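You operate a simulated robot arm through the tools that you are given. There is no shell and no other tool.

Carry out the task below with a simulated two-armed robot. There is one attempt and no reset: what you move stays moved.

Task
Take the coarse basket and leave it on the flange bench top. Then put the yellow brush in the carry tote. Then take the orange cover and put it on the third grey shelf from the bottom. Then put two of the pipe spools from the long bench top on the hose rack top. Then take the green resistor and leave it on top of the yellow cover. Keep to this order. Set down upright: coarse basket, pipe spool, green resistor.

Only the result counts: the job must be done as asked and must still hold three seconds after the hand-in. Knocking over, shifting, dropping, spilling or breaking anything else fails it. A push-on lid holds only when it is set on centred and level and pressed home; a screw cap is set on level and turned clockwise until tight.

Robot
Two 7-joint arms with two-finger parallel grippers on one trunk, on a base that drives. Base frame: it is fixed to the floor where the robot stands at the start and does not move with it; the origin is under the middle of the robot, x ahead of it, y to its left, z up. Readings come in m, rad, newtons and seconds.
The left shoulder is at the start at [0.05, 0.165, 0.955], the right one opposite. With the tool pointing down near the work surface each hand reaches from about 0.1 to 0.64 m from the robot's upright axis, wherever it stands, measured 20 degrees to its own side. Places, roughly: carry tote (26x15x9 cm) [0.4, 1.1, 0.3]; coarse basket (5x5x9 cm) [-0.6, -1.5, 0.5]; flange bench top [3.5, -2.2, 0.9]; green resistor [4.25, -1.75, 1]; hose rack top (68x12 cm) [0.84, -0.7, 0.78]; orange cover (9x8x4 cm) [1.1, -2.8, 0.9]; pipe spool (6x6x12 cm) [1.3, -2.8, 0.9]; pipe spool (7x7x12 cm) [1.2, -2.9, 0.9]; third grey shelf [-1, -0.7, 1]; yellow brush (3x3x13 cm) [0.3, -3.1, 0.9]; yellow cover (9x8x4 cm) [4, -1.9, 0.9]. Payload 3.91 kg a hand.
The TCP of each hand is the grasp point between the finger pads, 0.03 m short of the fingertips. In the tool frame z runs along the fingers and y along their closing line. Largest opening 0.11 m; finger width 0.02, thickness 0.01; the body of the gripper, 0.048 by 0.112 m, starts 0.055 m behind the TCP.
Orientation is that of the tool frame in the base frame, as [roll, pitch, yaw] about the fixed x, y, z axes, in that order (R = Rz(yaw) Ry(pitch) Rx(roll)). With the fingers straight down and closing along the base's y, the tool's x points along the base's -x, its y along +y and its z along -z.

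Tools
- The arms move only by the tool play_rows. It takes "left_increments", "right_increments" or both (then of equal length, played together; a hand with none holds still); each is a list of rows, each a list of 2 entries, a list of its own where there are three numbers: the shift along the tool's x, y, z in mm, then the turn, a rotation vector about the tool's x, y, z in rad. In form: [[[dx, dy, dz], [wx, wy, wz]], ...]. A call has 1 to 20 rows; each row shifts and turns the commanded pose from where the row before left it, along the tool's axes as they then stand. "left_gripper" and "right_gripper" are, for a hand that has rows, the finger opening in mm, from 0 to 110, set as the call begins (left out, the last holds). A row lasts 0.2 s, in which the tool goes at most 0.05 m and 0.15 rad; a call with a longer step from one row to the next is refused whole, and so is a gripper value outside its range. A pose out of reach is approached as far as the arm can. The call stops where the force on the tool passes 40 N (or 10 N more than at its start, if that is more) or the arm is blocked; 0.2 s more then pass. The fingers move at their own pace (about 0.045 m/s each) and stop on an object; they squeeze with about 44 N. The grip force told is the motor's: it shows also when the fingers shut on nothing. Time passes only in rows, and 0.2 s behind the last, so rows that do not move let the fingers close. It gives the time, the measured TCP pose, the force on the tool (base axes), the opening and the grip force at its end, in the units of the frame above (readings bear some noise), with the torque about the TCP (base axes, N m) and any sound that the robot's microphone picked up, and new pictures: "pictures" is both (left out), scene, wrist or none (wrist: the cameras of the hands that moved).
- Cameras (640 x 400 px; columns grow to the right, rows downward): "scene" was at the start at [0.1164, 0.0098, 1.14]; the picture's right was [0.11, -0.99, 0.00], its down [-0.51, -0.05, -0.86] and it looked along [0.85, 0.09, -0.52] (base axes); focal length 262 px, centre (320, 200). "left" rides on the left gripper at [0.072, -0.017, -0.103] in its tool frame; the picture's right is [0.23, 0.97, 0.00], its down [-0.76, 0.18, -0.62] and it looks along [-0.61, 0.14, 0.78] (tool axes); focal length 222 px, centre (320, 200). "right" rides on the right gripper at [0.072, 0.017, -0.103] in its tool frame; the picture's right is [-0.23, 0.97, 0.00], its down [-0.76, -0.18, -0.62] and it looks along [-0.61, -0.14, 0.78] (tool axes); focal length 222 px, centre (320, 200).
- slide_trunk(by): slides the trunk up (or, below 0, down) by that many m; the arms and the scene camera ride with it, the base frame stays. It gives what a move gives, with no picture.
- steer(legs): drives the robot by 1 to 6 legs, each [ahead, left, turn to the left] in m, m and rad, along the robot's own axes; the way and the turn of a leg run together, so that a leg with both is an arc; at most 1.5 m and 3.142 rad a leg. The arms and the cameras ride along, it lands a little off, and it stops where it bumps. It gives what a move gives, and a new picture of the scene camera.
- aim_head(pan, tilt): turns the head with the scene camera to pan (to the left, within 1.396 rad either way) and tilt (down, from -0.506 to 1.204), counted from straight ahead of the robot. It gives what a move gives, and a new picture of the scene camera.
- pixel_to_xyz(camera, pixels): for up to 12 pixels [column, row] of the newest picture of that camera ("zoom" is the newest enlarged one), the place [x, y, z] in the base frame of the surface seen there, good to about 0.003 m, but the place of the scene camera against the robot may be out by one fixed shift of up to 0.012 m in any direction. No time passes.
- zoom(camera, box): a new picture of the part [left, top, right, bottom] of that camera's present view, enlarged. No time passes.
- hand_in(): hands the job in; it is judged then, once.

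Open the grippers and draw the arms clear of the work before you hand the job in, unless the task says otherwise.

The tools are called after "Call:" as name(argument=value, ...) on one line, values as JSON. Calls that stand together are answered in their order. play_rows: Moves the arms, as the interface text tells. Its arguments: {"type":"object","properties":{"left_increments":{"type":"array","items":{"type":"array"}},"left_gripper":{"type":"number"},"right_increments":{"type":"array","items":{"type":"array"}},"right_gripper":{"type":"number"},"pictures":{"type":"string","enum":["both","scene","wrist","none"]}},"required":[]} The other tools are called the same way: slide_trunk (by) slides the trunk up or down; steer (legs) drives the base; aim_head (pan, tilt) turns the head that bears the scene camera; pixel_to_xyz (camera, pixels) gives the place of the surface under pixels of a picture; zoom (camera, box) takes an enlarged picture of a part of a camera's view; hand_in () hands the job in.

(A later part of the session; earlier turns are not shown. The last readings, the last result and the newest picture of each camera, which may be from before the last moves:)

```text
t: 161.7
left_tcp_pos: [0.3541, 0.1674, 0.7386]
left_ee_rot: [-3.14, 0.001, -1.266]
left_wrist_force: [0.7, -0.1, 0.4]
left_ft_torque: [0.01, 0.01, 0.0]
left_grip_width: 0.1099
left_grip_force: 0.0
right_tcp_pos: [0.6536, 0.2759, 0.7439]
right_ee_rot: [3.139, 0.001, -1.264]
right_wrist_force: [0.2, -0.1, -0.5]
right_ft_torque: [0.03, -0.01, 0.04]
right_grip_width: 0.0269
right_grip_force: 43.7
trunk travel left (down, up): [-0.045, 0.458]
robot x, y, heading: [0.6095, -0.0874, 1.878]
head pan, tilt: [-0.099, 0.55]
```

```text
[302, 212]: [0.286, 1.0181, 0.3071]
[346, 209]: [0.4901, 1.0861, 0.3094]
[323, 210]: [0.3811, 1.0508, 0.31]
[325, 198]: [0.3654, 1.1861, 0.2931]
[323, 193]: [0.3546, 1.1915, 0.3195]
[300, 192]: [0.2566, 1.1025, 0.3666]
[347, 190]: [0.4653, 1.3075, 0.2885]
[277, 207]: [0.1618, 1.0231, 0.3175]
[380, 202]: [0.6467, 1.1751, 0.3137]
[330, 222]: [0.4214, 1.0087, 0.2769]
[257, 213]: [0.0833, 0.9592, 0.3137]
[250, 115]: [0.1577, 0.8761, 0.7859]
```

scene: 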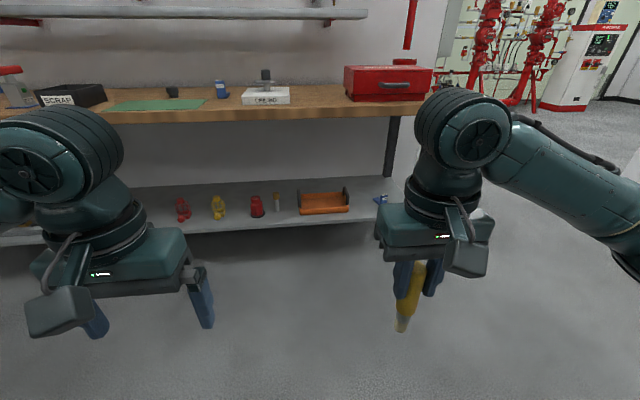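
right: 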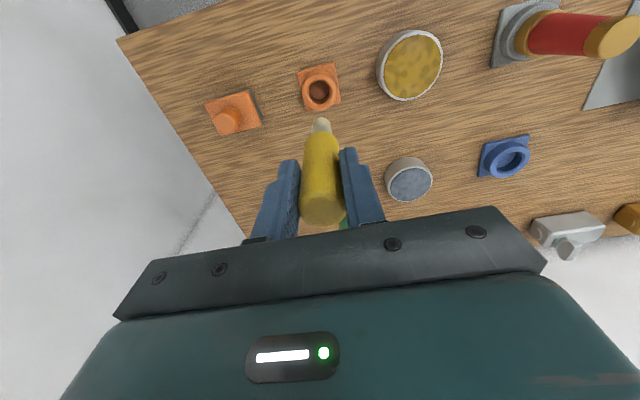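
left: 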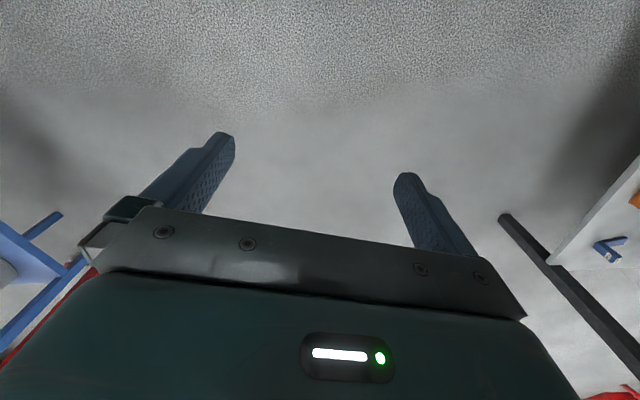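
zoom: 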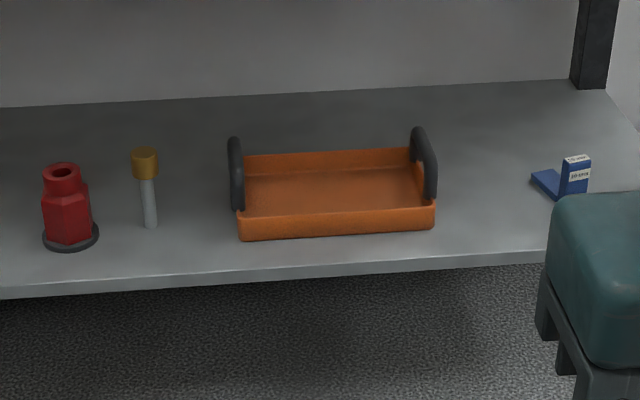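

The tote spans roughly a 26×14 cm area centred near (0.37,1.12), floor z≈0.295, walls to 0.33. I will lower the right hand, yaw it left and tilt it forward so the brush can go in under the bench overhang; the left hand goes up out of the way.

Call:
play_rows(right_increments=[[[0, 0, 45], [0, 0, 0]], [[0, 0, 45], [0, 0, 0]], [[0, 0, 45], [0, 0, 0]], [[0, 0, 45], [0, 0, 0]], [[0, 0, 45], [0, 0, 0]], [[0, 0, 0], [0, 0, 0]]], left_increments=[[[10, 0, -40], [0, 0, 0]], [[10, 0, -40], [0, 0, 0]], [[10, 0, -40], [0, 0, 0]], [[10, 0, -40], [0, 0, 0]], [[10, 0, -40], [0, 0, 0]], [[0, 0, 0], [0, 0, 0]]], pictures="none")

Call:
play_rows(right_increments=[[[0, 0, 0], [0, 0, -0.14]], [[0, 0, 0], [0, 0, -0.14]], [[0, 0, 0], [0, 0, -0.14]], [[0, 0, 0], [0, 0, -0.14]], [[0, 0, 0], [0, 0, -0.14]], [[0, 0, 0], [0, -0.131, 0]], [[0, 0, 0], [0, -0.131, 0]], [[0, 0, 0], [0, -0.131, 0]], [[0, 0, 0], [0, -0.131, 0]], [[0, 0, 0], [0, -0.131, 0]], [[0, 0, 0], [0, -0.131, 0]], [[0, 0, 0], [0, 0, 0]]])

```text
t: 163.1
left_tcp_pos: [0.369, 0.12, 0.9396]
left_ee_rot: [3.141, 0.0, -1.265]
left_wrist_force: [-0.1, 0.2, -0.5]
left_ft_torque: [0.02, 0.03, -0.03]
left_grip_width: 0.11
left_grip_force: 0.0
right_tcp_pos: [0.6543, 0.2753, 0.5182]
right_ee_rot: [-3.141, -0.001, -1.265]
right_wrist_force: [0.1, 0.6, -0.3]
right_ft_torque: [-0.02, -0.01, -0.01]
right_grip_width: 0.0267
right_grip_force: 44.5
trunk travel left (down, up): [-0.045, 0.458]
robot x, y, heading: [0.6091, -0.0862, 1.881]
head pan, tilt: [-0.099, 0.55]
```

```text
t: 165.7
left_tcp_pos: [0.3694, 0.1195, 0.9387]
left_ee_rot: [-3.141, 0.001, -1.266]
left_wrist_force: [0.2, 0.6, 0.3]
left_ft_torque: [0.02, -0.03, 0.02]
left_grip_width: 0.1103
left_grip_force: 0.0
right_tcp_pos: [0.6538, 0.2764, 0.5185]
right_ee_rot: [-3.14, 0.789, -0.561]
right_wrist_force: [0.3, -0.4, -0.5]
right_ft_torque: [0.01, -0.04, -0.02]
right_grip_width: 0.0267
right_grip_force: 44.4
trunk travel left (down, up): [-0.045, 0.458]
robot x, y, heading: [0.6078, -0.0924, 1.87]
head pan, tilt: [-0.099, 0.55]
```

scene: 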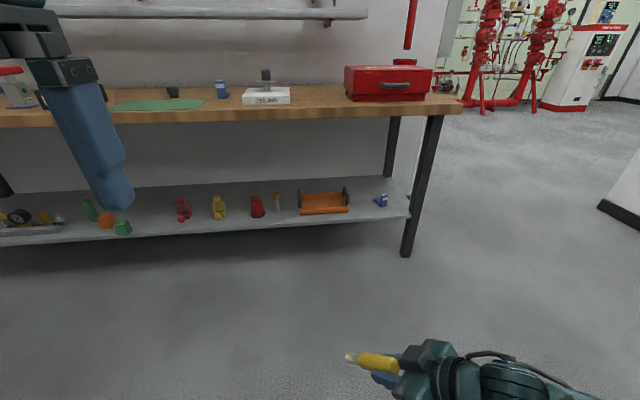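
right: 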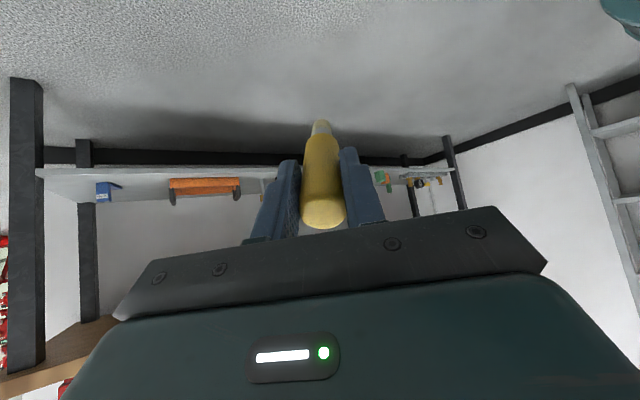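

The tool now points forward-left-down with the brush leading. I drive ahead 0.6 m towards the bench.

Call:
steer(legs=[[0.6, 0, 0.01]])

Call:
aim_head(pan=-0.1, tilt=0.95)

```text
t: 169.1
left_tcp_pos: [0.1798, 0.6911, 0.9382]
left_ee_rot: [3.141, -0.001, -1.253]
left_wrist_force: [0.6, -0.5, 0.4]
left_ft_torque: [0.01, -0.03, -0.01]
left_grip_width: 0.1101
left_grip_force: 0.1
right_tcp_pos: [0.4621, 0.8501, 0.5193]
right_ee_rot: [-3.139, 0.784, -0.548]
right_wrist_force: [0.2, -0.4, 0.1]
right_ft_torque: [-0.01, -0.01, 0.02]
right_grip_width: 0.0269
right_grip_force: 43.8
trunk travel left (down, up): [-0.045, 0.458]
robot x, y, heading: [0.4243, 0.4845, 1.894]
head pan, tilt: [-0.099, 0.55]
```

scene: 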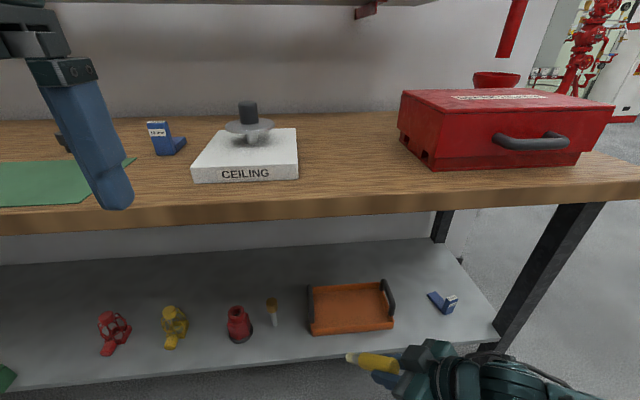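

```text
t: 170.0
left_tcp_pos: [0.1793, 0.6902, 0.939]
left_ee_rot: [-3.141, 0.0, -1.252]
left_wrist_force: [-0.1, -0.4, -0.9]
left_ft_torque: [-0.01, 0.01, 0.0]
left_grip_width: 0.1101
left_grip_force: 0.1
right_tcp_pos: [0.462, 0.8516, 0.5184]
right_ee_rot: [-3.141, 0.787, -0.547]
right_wrist_force: [0.1, -0.3, 0.2]
right_ft_torque: [0.0, -0.03, 0.0]
right_grip_width: 0.0269
right_grip_force: 44.7
trunk travel left (down, up): [-0.045, 0.458]
robot x, y, heading: [0.423, 0.488, 1.893]
head pan, tilt: [-0.099, 0.949]
```

scene: 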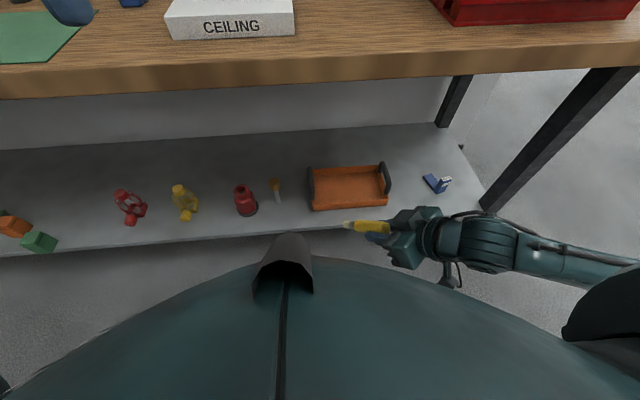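

The tote is fully in view at [348,188]. I measure its corners and interior.

Call:
pixel_to_xyz(camera="scene", pixels=[[314, 208], [386, 205], [347, 207], [348, 188], [318, 170], [375, 167], [311, 180], [386, 178], [350, 195], [348, 165], [378, 227], [347, 224]])

Call:
zoom(camera="scene", box=[260, 140, 460, 265])

```text
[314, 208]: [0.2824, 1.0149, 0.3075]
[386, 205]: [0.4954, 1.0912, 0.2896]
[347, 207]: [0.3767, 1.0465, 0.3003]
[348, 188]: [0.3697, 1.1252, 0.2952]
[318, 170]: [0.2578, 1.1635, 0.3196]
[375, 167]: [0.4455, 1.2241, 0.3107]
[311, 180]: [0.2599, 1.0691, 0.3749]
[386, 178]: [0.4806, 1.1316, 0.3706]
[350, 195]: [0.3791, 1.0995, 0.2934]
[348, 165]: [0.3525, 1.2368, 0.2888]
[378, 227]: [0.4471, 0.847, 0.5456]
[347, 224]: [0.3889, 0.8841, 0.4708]
```

```text
3.20 times, centred on (360, 202) of scene
```

zoom: 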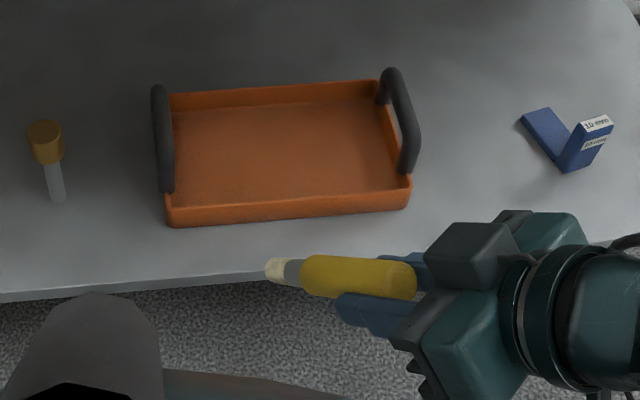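

The tote centre is about (0.370,1.123), floor z≈0.294. I lower the hand a little in front of the bench, then slide it forward under the overhang above the tote.

Call:
play_rows(right_increments=[[[26.5, 0, 26.5], [0, 0, 0]], [[26.5, 0, 26.5], [0, 0, 0]], [[-19.3, -26.2, 19.3], [0, 0, 0]], [[-19.3, -26.2, 19.3], [0, 0, 0]], [[-19.3, -26.2, 19.3], [0, 0, 0]], [[0, 0, 0], [0, 0, 0]]])

```text
t: 171.4
left_tcp_pos: [0.1794, 0.6909, 0.9383]
left_ee_rot: [3.142, 0.0, -1.253]
left_wrist_force: [-0.6, 0.9, -0.6]
left_ft_torque: [-0.03, 0.01, 0.02]
left_grip_width: 0.1099
left_grip_force: 0.1
right_tcp_pos: [0.4323, 0.962, 0.4423]
right_ee_rot: [-3.14, 0.784, -0.547]
right_wrist_force: [-0.3, 0.2, -0.9]
right_ft_torque: [0.02, 0.0, 0.0]
right_grip_width: 0.0267
right_grip_force: 43.9
trunk travel left (down, up): [-0.045, 0.458]
robot x, y, heading: [0.4239, 0.4854, 1.892]
head pan, tilt: [-0.099, 0.949]
```

scene: 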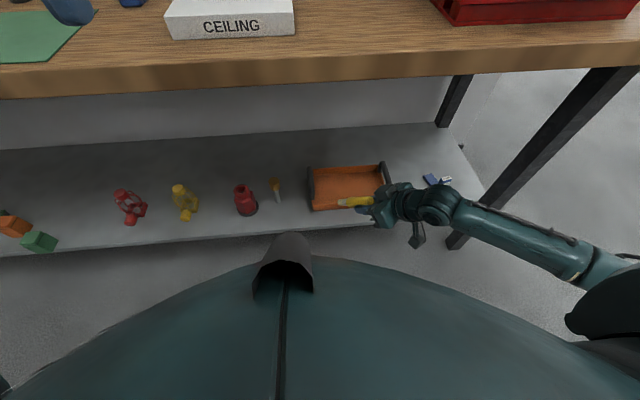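
right: 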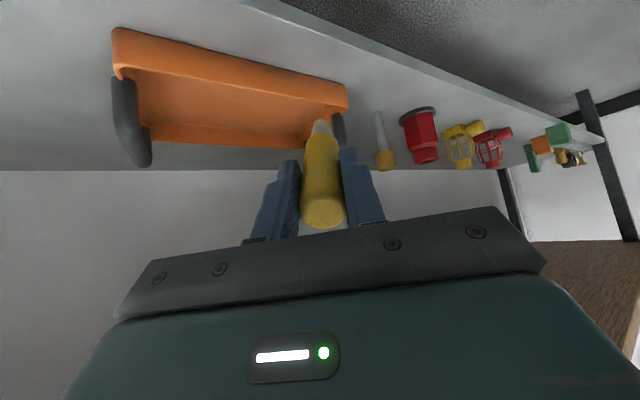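

All clear so far. I check the tote with the wrist camera (interior at [230,110]).

Call:
pixel_to_xyz(camera="right", pixels=[[230, 105], [230, 140], [230, 70], [160, 110], [300, 120], [115, 40], [345, 95], [320, 125], [140, 150]])

```text
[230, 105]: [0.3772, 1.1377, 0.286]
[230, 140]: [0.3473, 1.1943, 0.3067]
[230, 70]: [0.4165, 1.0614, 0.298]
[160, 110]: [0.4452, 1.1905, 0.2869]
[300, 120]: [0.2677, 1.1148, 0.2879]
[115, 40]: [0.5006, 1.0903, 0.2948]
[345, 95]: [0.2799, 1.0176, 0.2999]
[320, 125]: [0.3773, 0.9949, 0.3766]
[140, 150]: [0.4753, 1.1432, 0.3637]
```

The tote floor is z≈0.286. I continue forward over its centre and go down about 5 cm.

Call:
play_rows(right_increments=[[[-19.1, -26.2, 19.2], [0, 0, 0]], [[-19.1, -26.2, 19.2], [0, 0, 0]], [[-19.1, -26.2, 19.2], [0, 0, 0]], [[-19.1, -26.2, 19.2], [0, 0, 0]], [[0, 0, 0], [0, 0, 0]], [[14, 0, 14], [0, 0, 0]], [[12, 0, 12], [0, 0, 0]], [[10, 0, 10], [0, 0, 0]], [[0, 0, 0], [0, 0, 0]]])

```text
t: 173.4
left_tcp_pos: [0.1794, 0.691, 0.939]
left_ee_rot: [-3.14, 0.001, -1.253]
left_wrist_force: [0.8, 0.8, -0.1]
left_ft_torque: [-0.01, -0.01, 0.02]
left_grip_width: 0.11
left_grip_force: 0.0
right_tcp_pos: [0.396, 1.1063, 0.3923]
right_ee_rot: [3.141, 0.785, -0.548]
right_wrist_force: [-0.1, 0.6, -1.1]
right_ft_torque: [-0.01, 0.01, 0.0]
right_grip_width: 0.0267
right_grip_force: 44.0
trunk travel left (down, up): [-0.045, 0.458]
robot x, y, heading: [0.4203, 0.4811, 1.893]
head pan, tilt: [-0.099, 0.949]
```

scene: 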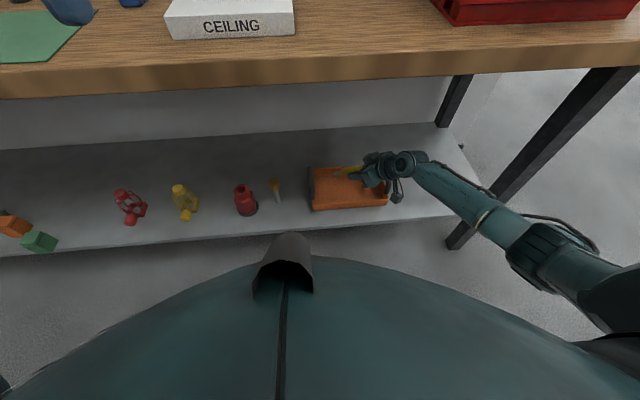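
right: 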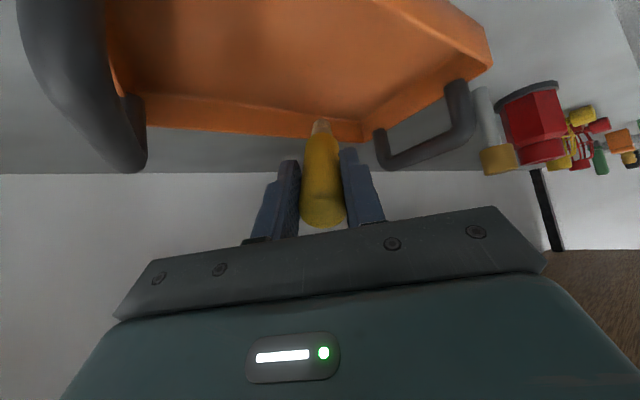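

I zoom to verify the brush is within the tote outline before release.

Call:
zoom(camera="scene", box=[290, 140, 430, 225])

Call:
pixel_to_xyz(camera="right", pixels=[[320, 127], [322, 195], [250, 120], [340, 60]])

```text
4.57 times, centred on (360, 182) of scene
```

zoom: 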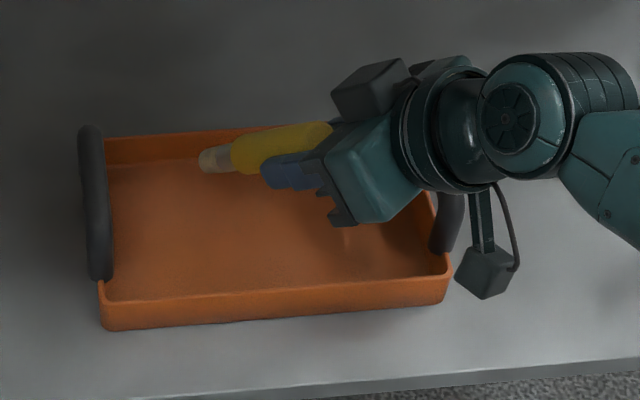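

```text
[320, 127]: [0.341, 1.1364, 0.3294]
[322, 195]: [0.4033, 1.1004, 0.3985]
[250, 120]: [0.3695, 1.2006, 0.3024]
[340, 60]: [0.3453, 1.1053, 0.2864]
```

The brush hangs over the tote interior, its tip about 4 cm above the floor. I lower another 2 cm and release with a modest opening.

Call:
play_rows(right_increments=[[[7, 0, 7], [0, 0, 0]], [[7, 0, 7], [0, 0, 0]], [[0, 0, 0], [0, 0, 0]]], pictures="none")

Call:
play_rows(right_increments=[[[0, 0, 0], [0, 0, 0]], [[0, 0, 0], [0, 0, 0]], [[0, 0, 0], [0, 0, 0]]], right_gripper=55)

```text
t: 174.2
left_tcp_pos: [0.1795, 0.6909, 0.9385]
left_ee_rot: [-3.141, 0.001, -1.25]
left_wrist_force: [-0.5, 0.5, -0.2]
left_ft_torque: [0.0, -0.02, 0.0]
left_grip_width: 0.1098
left_grip_force: 0.0
right_tcp_pos: [0.3955, 1.1078, 0.3738]
right_ee_rot: [-3.14, 0.786, -0.548]
right_wrist_force: [-0.2, -0.1, -0.2]
right_ft_torque: [-0.03, 0.02, 0.01]
right_grip_width: 0.0266
right_grip_force: 44.0
trunk travel left (down, up): [-0.045, 0.458]
robot x, y, heading: [0.4204, 0.4816, 1.893]
head pan, tilt: [-0.099, 0.949]
```

```text
t: 175.0
left_tcp_pos: [0.1799, 0.6919, 0.9378]
left_ee_rot: [3.14, 0.0, -1.252]
left_wrist_force: [0.2, 0.1, -0.9]
left_ft_torque: [0.0, 0.02, 0.0]
left_grip_width: 0.11
left_grip_force: 0.1
right_tcp_pos: [0.3955, 1.1064, 0.3721]
right_ee_rot: [-3.139, 0.785, -0.547]
right_wrist_force: [0.0, 0.2, -0.6]
right_ft_torque: [0.02, -0.01, 0.01]
right_grip_width: 0.0551
right_grip_force: 0.0
trunk travel left (down, up): [-0.045, 0.458]
robot x, y, heading: [0.4203, 0.4867, 1.89]
head pan, tilt: [-0.099, 0.949]
```

scene: 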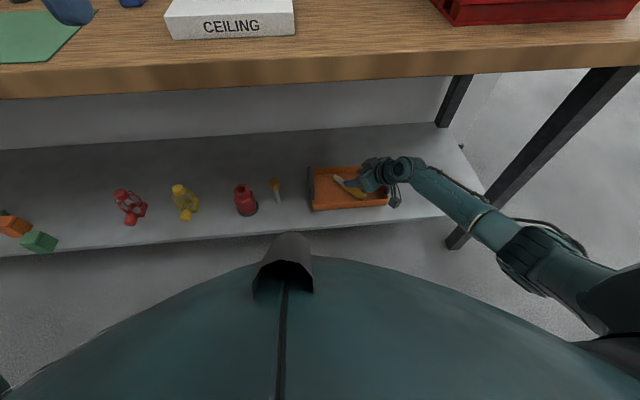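
right: 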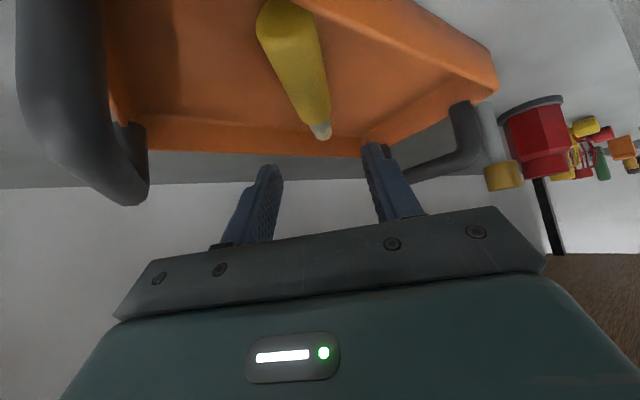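

The brush lies inside the tote. I lift the hand and back out along the same path.

Call:
play_rows(right_increments=[[[-17, 0, -17], [0, 0, 0]], [[-17, 0, -17], [0, 0, 0]], [[-15, 0, -15], [0, 0, 0]], [[19.2, 26.2, -19.2], [0, 0, 0]], [[19.2, 26.2, -19.2], [0, 0, 0]], [[19.2, 26.2, -19.2], [0, 0, 0]], [[19.2, 26.2, -19.2], [0, 0, 0]], [[19.2, 26.2, -19.2], [0, 0, 0]], [[19.2, 26.2, -19.2], [0, 0, 0]], [[19.2, 26.2, -19.2], [0, 0, 0]], [[0, 0, 0], [0, 0, 0]]])

Call:
zoom(camera="scene", box=[260, 140, 460, 265])

```text
t: 177.4
left_tcp_pos: [0.1797, 0.6917, 0.9384]
left_ee_rot: [3.141, -0.001, -1.251]
left_wrist_force: [0.7, 0.5, 0.0]
left_ft_torque: [-0.01, 0.01, -0.03]
left_grip_width: 0.1101
left_grip_force: 0.0
right_tcp_pos: [0.4622, 0.8514, 0.4423]
right_ee_rot: [-3.141, 0.784, -0.547]
right_wrist_force: [0.1, 0.4, 0.2]
right_ft_torque: [0.02, -0.01, -0.04]
right_grip_width: 0.0551
right_grip_force: 0.0
trunk travel left (down, up): [-0.045, 0.458]
robot x, y, heading: [0.4195, 0.4852, 1.892]
head pan, tilt: [-0.099, 0.949]
```

scene: 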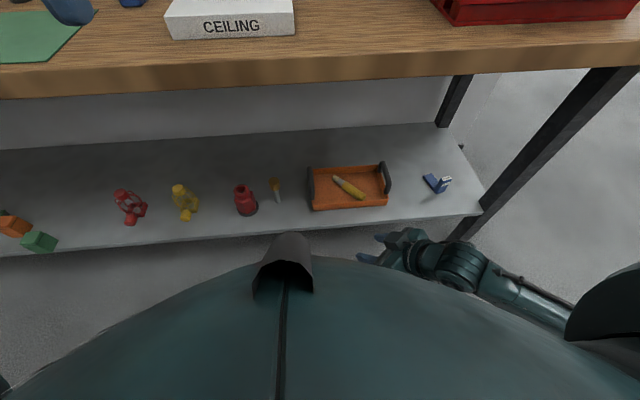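
right: 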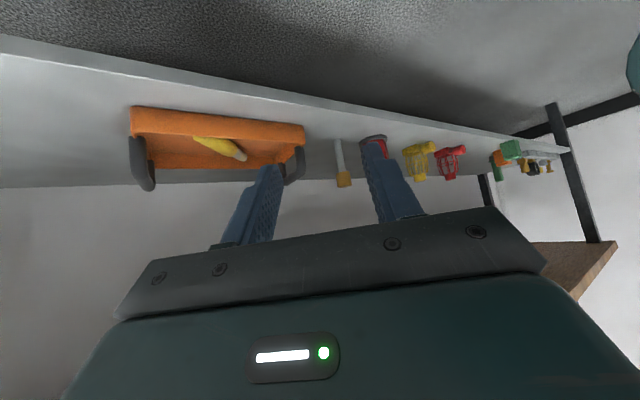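

```text
3.20 times, centred on (360, 202) of scene
```

zoom: 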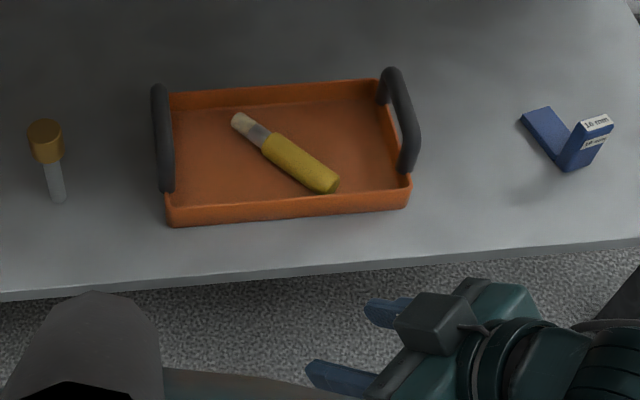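

The brush rests inside the tote at zoom [285,150]. I back off 0.6 m, then restore the right hand's upright pose and raise the trunk.

Call:
steer(legs=[[-0.6, 0, 0]])

Call:
play_rows(right_increments=[[[0, 0, 0], [0, 0.131, 0]], [[0, 0, 0], [0, 0.131, 0]], [[0, 0, 0], [0, 0.131, 0]], [[0, 0, 0], [0, 0.131, 0]], [[0, 0, 0], [0, 0.131, 0]], [[0, 0, 0], [0, 0.131, 0]], [[0, 0, 0], [0, 0, 0.14]], [[0, 0, 0], [0, 0, 0.14]], [[0, 0, 0], [0, 0, 0.14]], [[0, 0, 0], [0, 0, 0.14]], [[0, 0, 0], [0, 0, 0.14]], [[0, 0, -45], [0, 0, 0]], [[0, 0, -45], [0, 0, 0]], [[0, 0, -45], [0, 0, 0]], [[0, 0, -45], [0, 0, 0]], [[0, 0, -45], [0, 0, 0]], [[0, 0, -45], [0, 0, 0]], [[0, 0, 0], [0, 0, 0]]], pictures="none")

Call:
slide_trunk(by=0.38)

```text
t: 180.8
left_tcp_pos: [0.3686, 0.1245, 0.9392]
left_ee_rot: [-3.142, 0.0, -1.253]
left_wrist_force: [0.2, -1.0, 0.0]
left_ft_torque: [0.02, 0.02, 0.0]
left_grip_width: 0.1099
left_grip_force: 0.1
right_tcp_pos: [0.6502, 0.2837, 0.4419]
right_ee_rot: [-3.14, 0.786, -0.552]
right_wrist_force: [0.6, -0.6, 0.3]
right_ft_torque: [-0.02, 0.01, 0.01]
right_grip_width: 0.0547
right_grip_force: 0.0
trunk travel left (down, up): [-0.045, 0.458]
robot x, y, heading: [0.6078, -0.0824, 1.892]
head pan, tilt: [-0.099, 0.949]
```

scene: 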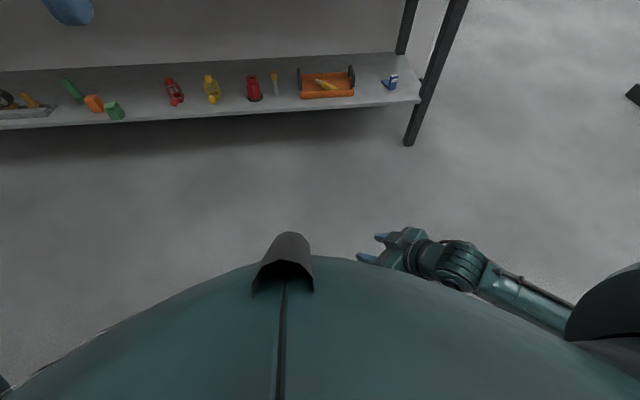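

```text
t: 184.6
left_tcp_pos: [0.3676, 0.1259, 0.9389]
left_ee_rot: [3.141, 0.0, -1.253]
left_wrist_force: [-0.6, -0.1, 0.5]
left_ft_torque: [-0.04, -0.01, 0.0]
left_grip_width: 0.1096
left_grip_force: 0.1
right_tcp_pos: [0.6499, 0.2835, 0.7115]
right_ee_rot: [-3.141, -0.001, -1.254]
right_wrist_force: [-0.1, 0.2, 0.1]
right_ft_torque: [0.01, 0.0, -0.01]
right_grip_width: 0.055
right_grip_force: 0.0
trunk travel left (down, up): [-0.045, 0.458]
robot x, y, heading: [0.6104, -0.0857, 1.881]
head pan, tilt: [-0.099, 0.949]
```

```text
t: 188.2
left_tcp_pos: [0.3686, 0.1252, 1.3195]
left_ee_rot: [-3.141, 0.0, -1.255]
left_wrist_force: [0.1, -0.2, -0.4]
left_ft_torque: [-0.02, 0.03, 0.01]
left_grip_width: 0.1099
left_grip_force: 0.1
right_tcp_pos: [0.6504, 0.283, 1.092]
right_ee_rot: [-3.139, -0.001, -1.253]
right_wrist_force: [-0.6, 0.3, -1.2]
right_ft_torque: [0.01, 0.03, 0.01]
right_grip_width: 0.0553
right_grip_force: 0.0
trunk travel left (down, up): [-0.425, 0.078]
robot x, y, heading: [0.6079, -0.0809, 1.89]
head pan, tilt: [-0.099, 0.949]
```

I drive back through the gap: strafe left, turn around, and go ahead to the long bench aisle.

Call:
steer(legs=[[0, 0.92, 0], [0, 0, 1.571], [0, 0, 1.571], [1.2, 0, 0], [0.55, 0, 0]])

Call:
play_rows(left_increments=[[[0, 0, 40], [0, 0, 0]], [[0, 0, 40], [0, 0, 0]], [[0, 0, 40], [0, 0, 0]], [[0, 0, 40], [0, 0, 0]]], pictures="none")

Call:
aim_head(pan=0.3, tilt=0.6)

```text
t: 212.8
left_tcp_pos: [0.5142, -2.254, 1.3181]
left_ee_rot: [-3.141, 0.001, 1.885]
left_wrist_force: [0.6, 0.1, 0.2]
left_ft_torque: [-0.01, -0.02, 0.03]
left_grip_width: 0.1101
left_grip_force: 0.2
right_tcp_pos: [0.2314, -2.413, 1.0918]
right_ee_rot: [-3.141, 0.0, 1.886]
right_wrist_force: [0.0, 0.5, 0.2]
right_ft_torque: [-0.01, -0.05, 0.0]
right_grip_width: 0.0549
right_grip_force: 0.1
trunk travel left (down, up): [-0.425, 0.078]
robot x, y, heading: [0.2751, -2.0463, -1.254]
head pan, tilt: [-0.099, 0.949]
```

scene: 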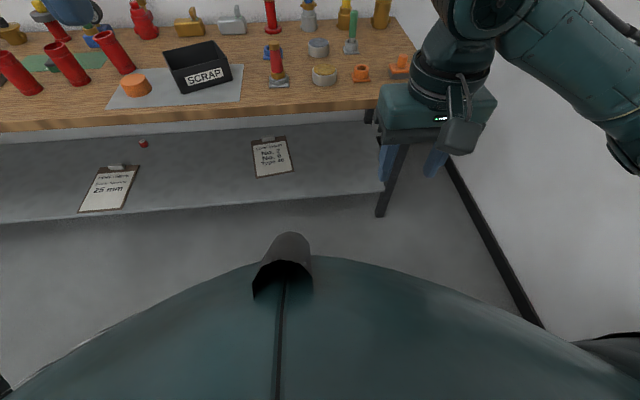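

```text
t: 213.8
left_tcp_pos: [0.5151, -2.2537, 1.1588]
left_ee_rot: [-3.141, 0.001, 1.885]
left_wrist_force: [0.1, 0.4, 0.0]
left_ft_torque: [0.01, -0.01, -0.02]
left_grip_width: 0.1098
left_grip_force: 0.1
right_tcp_pos: [0.2322, -2.4127, 1.0922]
right_ee_rot: [-3.139, 0.0, 1.886]
right_wrist_force: [-0.2, 1.0, 1.2]
right_ft_torque: [-0.02, 0.0, -0.01]
right_grip_width: 0.0552
right_grip_force: 0.0
trunk travel left (down, up): [-0.425, 0.078]
robot x, y, heading: [0.2749, -2.0472, -1.26]
head pan, tilt: [-0.099, 0.949]
```

```text
t: 214.7
left_tcp_pos: [0.5143, -2.254, 1.1588]
left_ee_rot: [3.141, 0.0, 1.887]
left_wrist_force: [-0.5, 0.5, -0.8]
left_ft_torque: [-0.01, 0.02, -0.01]
left_grip_width: 0.1099
left_grip_force: 0.1
right_tcp_pos: [0.2323, -2.4124, 1.0912]
right_ee_rot: [-3.141, 0.0, 1.887]
right_wrist_force: [0.2, 0.0, 0.6]
right_ft_torque: [0.04, -0.03, -0.03]
right_grip_width: 0.055
right_grip_force: 0.2
trunk travel left (down, up): [-0.425, 0.078]
robot x, y, heading: [0.2701, -2.0481, -1.257]
head pan, tilt: [0.3, 0.6]
```

scene: 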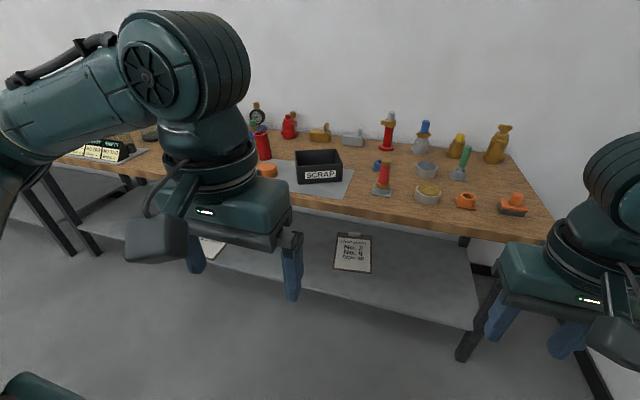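

The orange cover is hidden behind the left arm near [265,170]. I strafe left 0.7 m to line up the right hand with it.

Call:
steer(legs=[[0, 0.7, 0]])

Call:
aim_head(pan=-0.05, tilt=0.65)

```text
t: 221.2
left_tcp_pos: [1.173, -2.042, 1.1596]
left_ee_rot: [-3.141, -0.001, 1.88]
left_wrist_force: [0.5, 0.4, 0.1]
left_ft_torque: [0.02, 0.0, 0.04]
left_grip_width: 0.1099
left_grip_force: 0.1
right_tcp_pos: [0.8895, -2.1974, 1.0921]
right_ee_rot: [-3.141, 0.0, 1.881]
right_wrist_force: [0.9, 0.2, 0.3]
right_ft_torque: [0.0, 0.02, -0.01]
right_grip_width: 0.0549
right_grip_force: 0.0
trunk travel left (down, up): [-0.425, 0.078]
robot x, y, heading: [0.9366, -1.8313, -1.26]
head pan, tilt: [0.3, 0.6]
```

scene: 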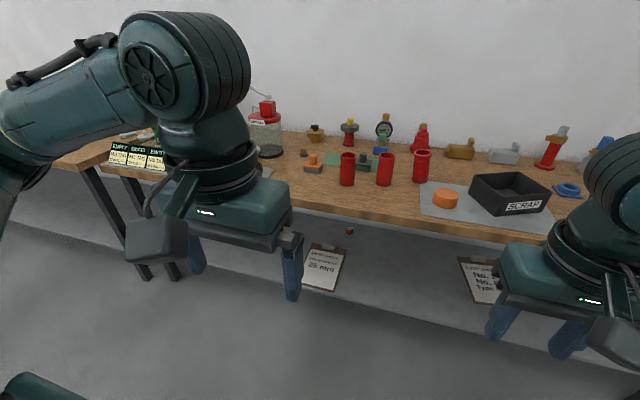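

```text
t: 222.1
left_tcp_pos: [1.1737, -2.0404, 1.159]
left_ee_rot: [3.141, -0.002, 1.88]
left_wrist_force: [0.0, -0.1, 0.2]
left_ft_torque: [-0.01, 0.03, 0.01]
left_grip_width: 0.1101
left_grip_force: 0.0
right_tcp_pos: [0.8902, -2.1975, 1.0916]
right_ee_rot: [-3.14, 0.0, 1.881]
right_wrist_force: [0.1, 0.7, 0.1]
right_ft_torque: [-0.02, -0.02, 0.01]
right_grip_width: 0.0549
right_grip_force: 0.2
trunk travel left (down, up): [-0.425, 0.078]
robot x, y, heading: [0.9327, -1.8346, -1.26]
head pan, tilt: [-0.051, 0.649]
```

scene: 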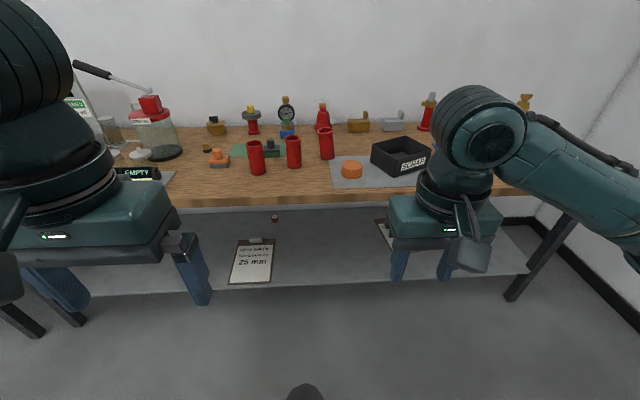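

I measure the cover at [351,170] and its neighbours.

Call:
pixel_to_xyz(camera="scene", pixels=[[351, 165], [351, 175], [341, 170], [361, 170], [372, 165], [326, 145], [327, 155], [293, 152], [257, 158], [293, 136], [257, 142], [326, 130]])

Call:
zoom(camera="scene", box=[220, 90, 440, 215])

```text
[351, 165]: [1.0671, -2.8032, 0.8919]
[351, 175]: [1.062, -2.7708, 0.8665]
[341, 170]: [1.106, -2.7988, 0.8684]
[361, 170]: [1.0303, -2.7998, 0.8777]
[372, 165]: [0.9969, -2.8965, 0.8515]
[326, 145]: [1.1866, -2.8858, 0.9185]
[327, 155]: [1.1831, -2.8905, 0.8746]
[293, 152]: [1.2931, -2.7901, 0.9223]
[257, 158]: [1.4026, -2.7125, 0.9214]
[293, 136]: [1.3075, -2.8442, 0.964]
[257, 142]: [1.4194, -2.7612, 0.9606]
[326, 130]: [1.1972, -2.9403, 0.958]
```

```text
2.91 times, centred on (330, 152) of scene
```

zoom: 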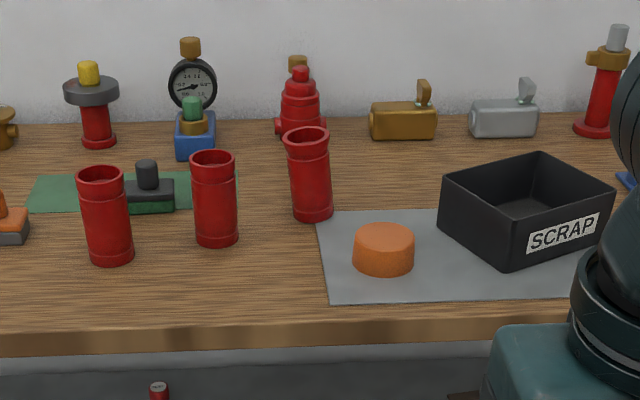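

The cover centre is about (1.066,-2.803), top z≈0.89, with the scrap bin to its right. I drive 0.42 m ahead and check from the wrist camera.

Call:
steer(legs=[[0.42, 0, 0.01]])

Call:
aim_head(pan=-0.1, tilt=0.85)

```text
t: 224.7
left_tcp_pos: [1.3047, -2.4362, 1.1588]
left_ee_rot: [3.141, 0.001, 1.888]
left_wrist_force: [-0.1, -0.6, -0.2]
left_ft_torque: [0.01, 0.03, -0.01]
left_grip_width: 0.1101
left_grip_force: 0.1
right_tcp_pos: [1.021, -2.594, 1.0912]
right_ee_rot: [-3.141, 0.001, 1.891]
right_wrist_force: [0.0, -0.4, -0.5]
right_ft_torque: [0.03, -0.03, -0.01]
right_grip_width: 0.0552
right_grip_force: 0.1
trunk travel left (down, up): [-0.425, 0.078]
robot x, y, heading: [1.0621, -2.2281, -1.247]
head pan, tilt: [-0.051, 0.649]
```

scene: 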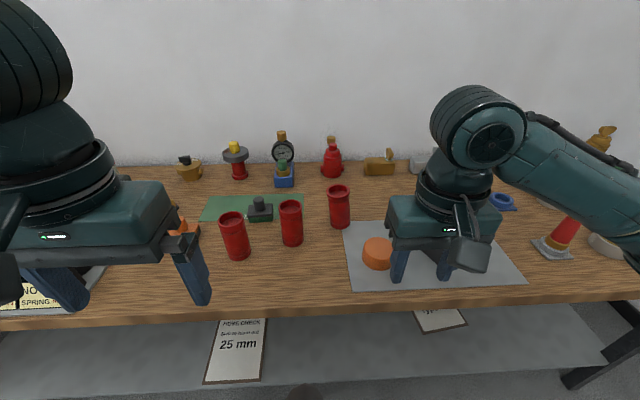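

```text
t: 225.4
left_tcp_pos: [1.3038, -2.435, 1.1598]
left_ee_rot: [-3.141, 0.0, 1.888]
left_wrist_force: [-0.1, 0.7, 0.0]
left_ft_torque: [-0.02, -0.03, -0.02]
left_grip_width: 0.11
left_grip_force: 0.0
right_tcp_pos: [1.0212, -2.5935, 1.0915]
right_ee_rot: [-3.139, 0.0, 1.89]
right_wrist_force: [0.5, -0.4, 0.2]
right_ft_torque: [-0.04, 0.01, 0.02]
right_grip_width: 0.055
right_grip_force: 0.0
trunk travel left (down, up): [-0.425, 0.078]
robot x, y, heading: [1.0628, -2.2271, -1.252]
head pan, tilt: [-0.099, 0.85]
```

scene: 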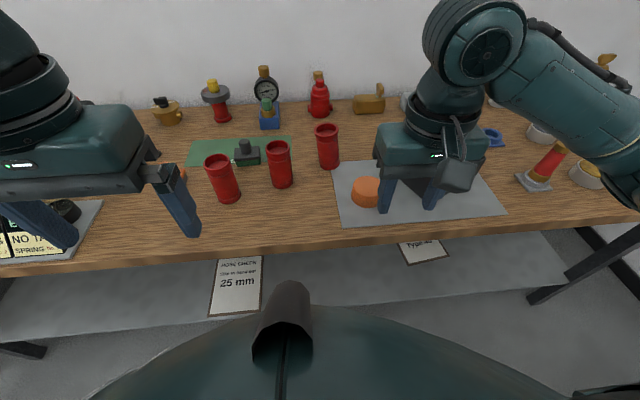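

I move the right hand over the cover with the fingers wide open.

Call:
play_rows(right_increments=[[[-42.6, -4.6, 8], [0, 0, 0]], [[-42.6, -4.6, 8], [0, 0, 0]], [[-42.6, -4.6, 8], [0, 0, 0]], [[-42.6, -4.6, 8], [0, 0, 0]], [[-42.6, -4.6, 8], [0, 0, 0]], [[0, 0, 0], [0, 0, 0]]], right_gripper=110)

Call:
zoom(camera="right", box=[180, 40, 480, 230])

```text
t: 226.8
left_tcp_pos: [1.3033, -2.4342, 1.1601]
left_ee_rot: [3.14, 0.0, 1.889]
left_wrist_force: [0.6, -0.8, 0.0]
left_ft_torque: [-0.03, -0.05, -0.03]
left_grip_width: 0.11
left_grip_force: 0.2
right_tcp_pos: [1.0649, -2.8032, 1.052]
right_ee_rot: [3.14, -0.001, 1.891]
right_wrist_force: [-0.6, 0.0, -0.4]
right_ft_torque: [-0.01, 0.01, -0.01]
right_grip_width: 0.1098
right_grip_force: 0.0
trunk travel left (down, up): [-0.425, 0.078]
robot x, y, heading: [1.062, -2.2269, -1.25]
head pan, tilt: [-0.099, 0.85]
```

scene: 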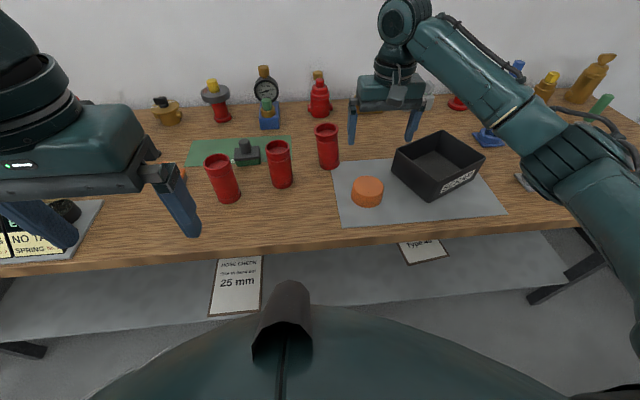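
right: 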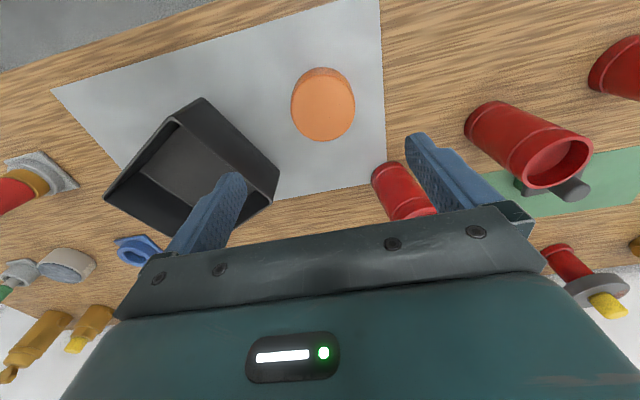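

```text
2.11 times, centred on (330, 135) of right
```

zoom: 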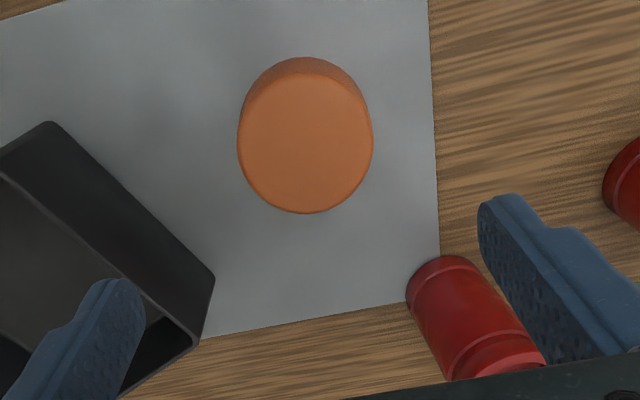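

I measure the cover's edges and the bin corner with the wrist camera.

Call:
pixel_to_xyz(camera="right", pixels=[[294, 104], [352, 106], [322, 76], [325, 138], [322, 106], [204, 99], [280, 175], [272, 205], [185, 125], [384, 60]])

```text
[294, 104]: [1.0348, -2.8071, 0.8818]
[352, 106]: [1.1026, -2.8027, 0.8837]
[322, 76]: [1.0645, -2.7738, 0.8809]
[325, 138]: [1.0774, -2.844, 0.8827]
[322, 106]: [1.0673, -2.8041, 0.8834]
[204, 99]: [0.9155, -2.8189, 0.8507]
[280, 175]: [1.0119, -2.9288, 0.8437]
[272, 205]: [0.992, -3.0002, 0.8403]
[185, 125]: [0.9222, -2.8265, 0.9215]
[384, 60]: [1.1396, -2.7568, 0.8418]
```

The cover centre is (1.069,-2.807), top z 0.8825 on a sheet at 0.8425. I correct by a few mm and descend to TCP z≈0.879.

Call:
play_rows(right_increments=[[[-5, 3, 40], [0, 0, 0]], [[0, 0, 40], [0, 0, 0]], [[0, 0, 40], [0, 0, 0]], [[0, 0, 35], [0, 0, 0]], [[0, 0, 18], [0, 0, 0]], [[0, 0, 0], [0, 0, 0]]], pictures="wrist")

```text
t: 228.2
left_tcp_pos: [1.3033, -2.4346, 1.1594]
left_ee_rot: [-3.142, -0.001, 1.888]
left_wrist_force: [0.1, 0.0, 0.0]
left_ft_torque: [-0.03, -0.01, 0.0]
left_grip_width: 0.11
left_grip_force: 0.0
right_tcp_pos: [1.0701, -2.8057, 0.8782]
right_ee_rot: [-3.14, -0.002, 1.891]
right_wrist_force: [1.0, 0.4, -0.3]
right_ft_torque: [-0.02, -0.03, 0.02]
right_grip_width: 0.1099
right_grip_force: 0.1
trunk travel left (down, up): [-0.425, 0.078]
robot x, y, heading: [1.0602, -2.2293, -1.252]
head pan, tilt: [-0.099, 0.85]
```

right: 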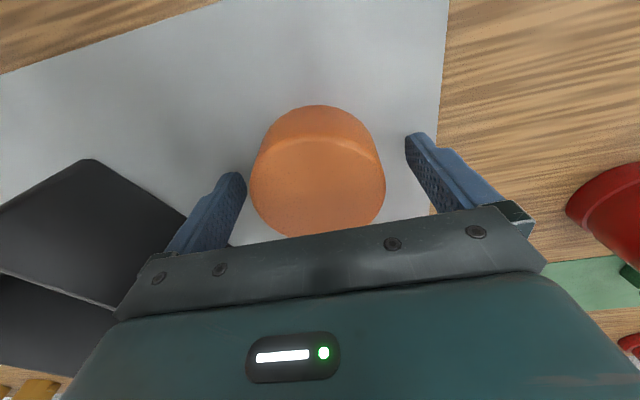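

The cover sits slightly left of centre between the fingers; I shift 4 mm and close.

Call:
play_rows(right_increments=[[[0, -4, 0], [0, 0, 0]], [[0, 0, 0], [0, 0, 0]]], pictures="none")

Call:
play_rows(right_increments=[[[0, 0, 0], [0, 0, 0]], [[0, 0, 0], [0, 0, 0]], [[0, 0, 0], [0, 0, 0]], [[0, 0, 0], [0, 0, 0]]], right_gripper=0, pictures="wrist")

```text
t: 228.8
left_tcp_pos: [1.3044, -2.4342, 1.1582]
left_ee_rot: [-3.141, 0.0, 1.888]
left_wrist_force: [-0.1, -0.5, 0.3]
left_ft_torque: [0.01, 0.0, -0.01]
left_grip_width: 0.1101
left_grip_force: 0.0
right_tcp_pos: [1.0672, -2.8096, 0.8788]
right_ee_rot: [3.141, -0.001, 1.891]
right_wrist_force: [0.3, -0.1, -0.1]
right_ft_torque: [0.02, 0.03, 0.01]
right_grip_width: 0.1098
right_grip_force: 0.1
trunk travel left (down, up): [-0.425, 0.078]
robot x, y, heading: [1.0634, -2.2239, -1.249]
head pan, tilt: [-0.099, 0.85]
```

```text
t: 229.8
left_tcp_pos: [1.3038, -2.4342, 1.1589]
left_ee_rot: [3.141, -0.002, 1.889]
left_wrist_force: [0.0, 0.1, -0.2]
left_ft_torque: [0.01, 0.03, 0.02]
left_grip_width: 0.11
left_grip_force: 0.1
right_tcp_pos: [1.0677, -2.8084, 0.8788]
right_ee_rot: [-3.139, -0.001, 1.89]
right_wrist_force: [-0.3, 0.6, -0.3]
right_ft_torque: [0.0, 0.0, -0.02]
right_grip_width: 0.0796
right_grip_force: 44.0
trunk travel left (down, up): [-0.425, 0.078]
robot x, y, heading: [1.0606, -2.2283, -1.253]
head pan, tilt: [-0.099, 0.85]
```

right: 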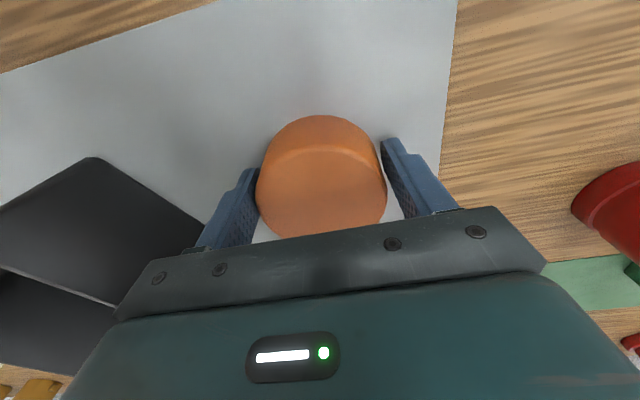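

Gripped at 79.6 mm. I lift and pull back.

Call:
play_rows(right_increments=[[[0, 0, -10], [0, 0, 0]], [[0, 0, -20], [0, 0, 0]], [[0, 0, -40], [0, 0, 0]], [[0, 0, -45], [0, 0, 0]], [[0, 0, -45], [0, 0, 0]], [[0, 0, -40], [0, 0, 0]], [[40, 0, 0], [0, 0, 0]], [[40, 0, 0], [0, 0, 0]], [[40, 0, 0], [0, 0, 0]], [[40, 0, 0], [0, 0, 0]], [[40, 0, 0], [0, 0, 0]], [[0, 0, 0], [0, 0, 0]]])

```text
t: 232.4
left_tcp_pos: [1.3044, -2.4356, 1.1596]
left_ee_rot: [3.14, 0.001, 1.888]
left_wrist_force: [0.3, 0.8, -0.2]
left_ft_torque: [-0.01, 0.02, -0.02]
left_grip_width: 0.1098
left_grip_force: 0.1
right_tcp_pos: [1.0047, -2.6175, 1.0775]
right_ee_rot: [-3.14, 0.0, 1.89]
right_wrist_force: [-0.8, 0.2, -0.5]
right_ft_torque: [0.0, 0.02, -0.02]
right_grip_width: 0.0791
right_grip_force: 43.6
trunk travel left (down, up): [-0.425, 0.078]
robot x, y, heading: [1.0622, -2.2286, -1.249]
head pan, tilt: [-0.099, 0.85]
```

scene: 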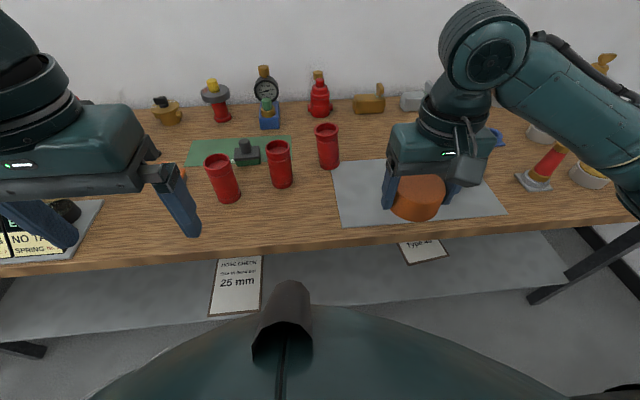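
right: 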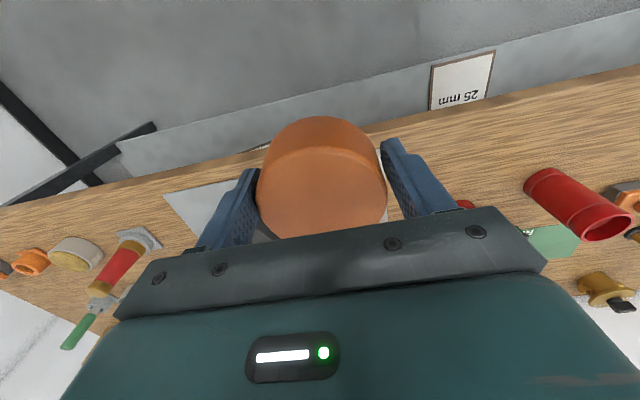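

The cover is lifted. The third shelf has little headroom under the fourth, so I want the tool tilted 45° when placing it: I set the cover back on its sheet and will regrasp with a tilted hand.

Call:
play_rows(right_increments=[[[-40, 0, 0], [0, 0, 0]], [[-40, 0, 0], [0, 0, 0]], [[-40, 0, 0], [0, 0, 0]], [[-40, 0, 0], [0, 0, 0]], [[-40, 0, 0], [0, 0, 0]], [[0, 0, 45], [0, 0, 0]], [[0, 0, 45], [0, 0, 0]], [[0, 0, 45], [0, 0, 0]], [[0, 0, 40], [0, 0, 0]], [[0, 0, 15], [0, 0, 0]], [[0, 0, 6], [0, 0, 0]], [[0, 0, 2], [0, 0, 0]], [[0, 0, 0], [0, 0, 0]]], pictures="wrist")

```text
t: 235.2
left_tcp_pos: [1.304, -2.435, 1.1598]
left_ee_rot: [3.141, -0.001, 1.889]
left_wrist_force: [-0.3, -0.4, -0.5]
left_ft_torque: [-0.01, -0.01, 0.01]
left_grip_width: 0.1098
left_grip_force: 0.1
right_tcp_pos: [1.0676, -2.8082, 0.8796]
right_ee_rot: [-3.14, 0.003, 1.891]
right_wrist_force: [0.3, 0.2, 0.1]
right_ft_torque: [-0.01, 0.0, 0.01]
right_grip_width: 0.079
right_grip_force: 44.3
trunk travel left (down, up): [-0.425, 0.078]
robot x, y, heading: [1.059, -2.2283, -1.252]
head pan, tilt: [-0.099, 0.85]
```

right: 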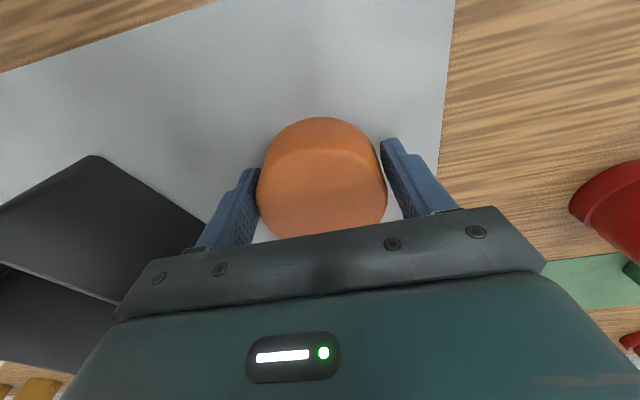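

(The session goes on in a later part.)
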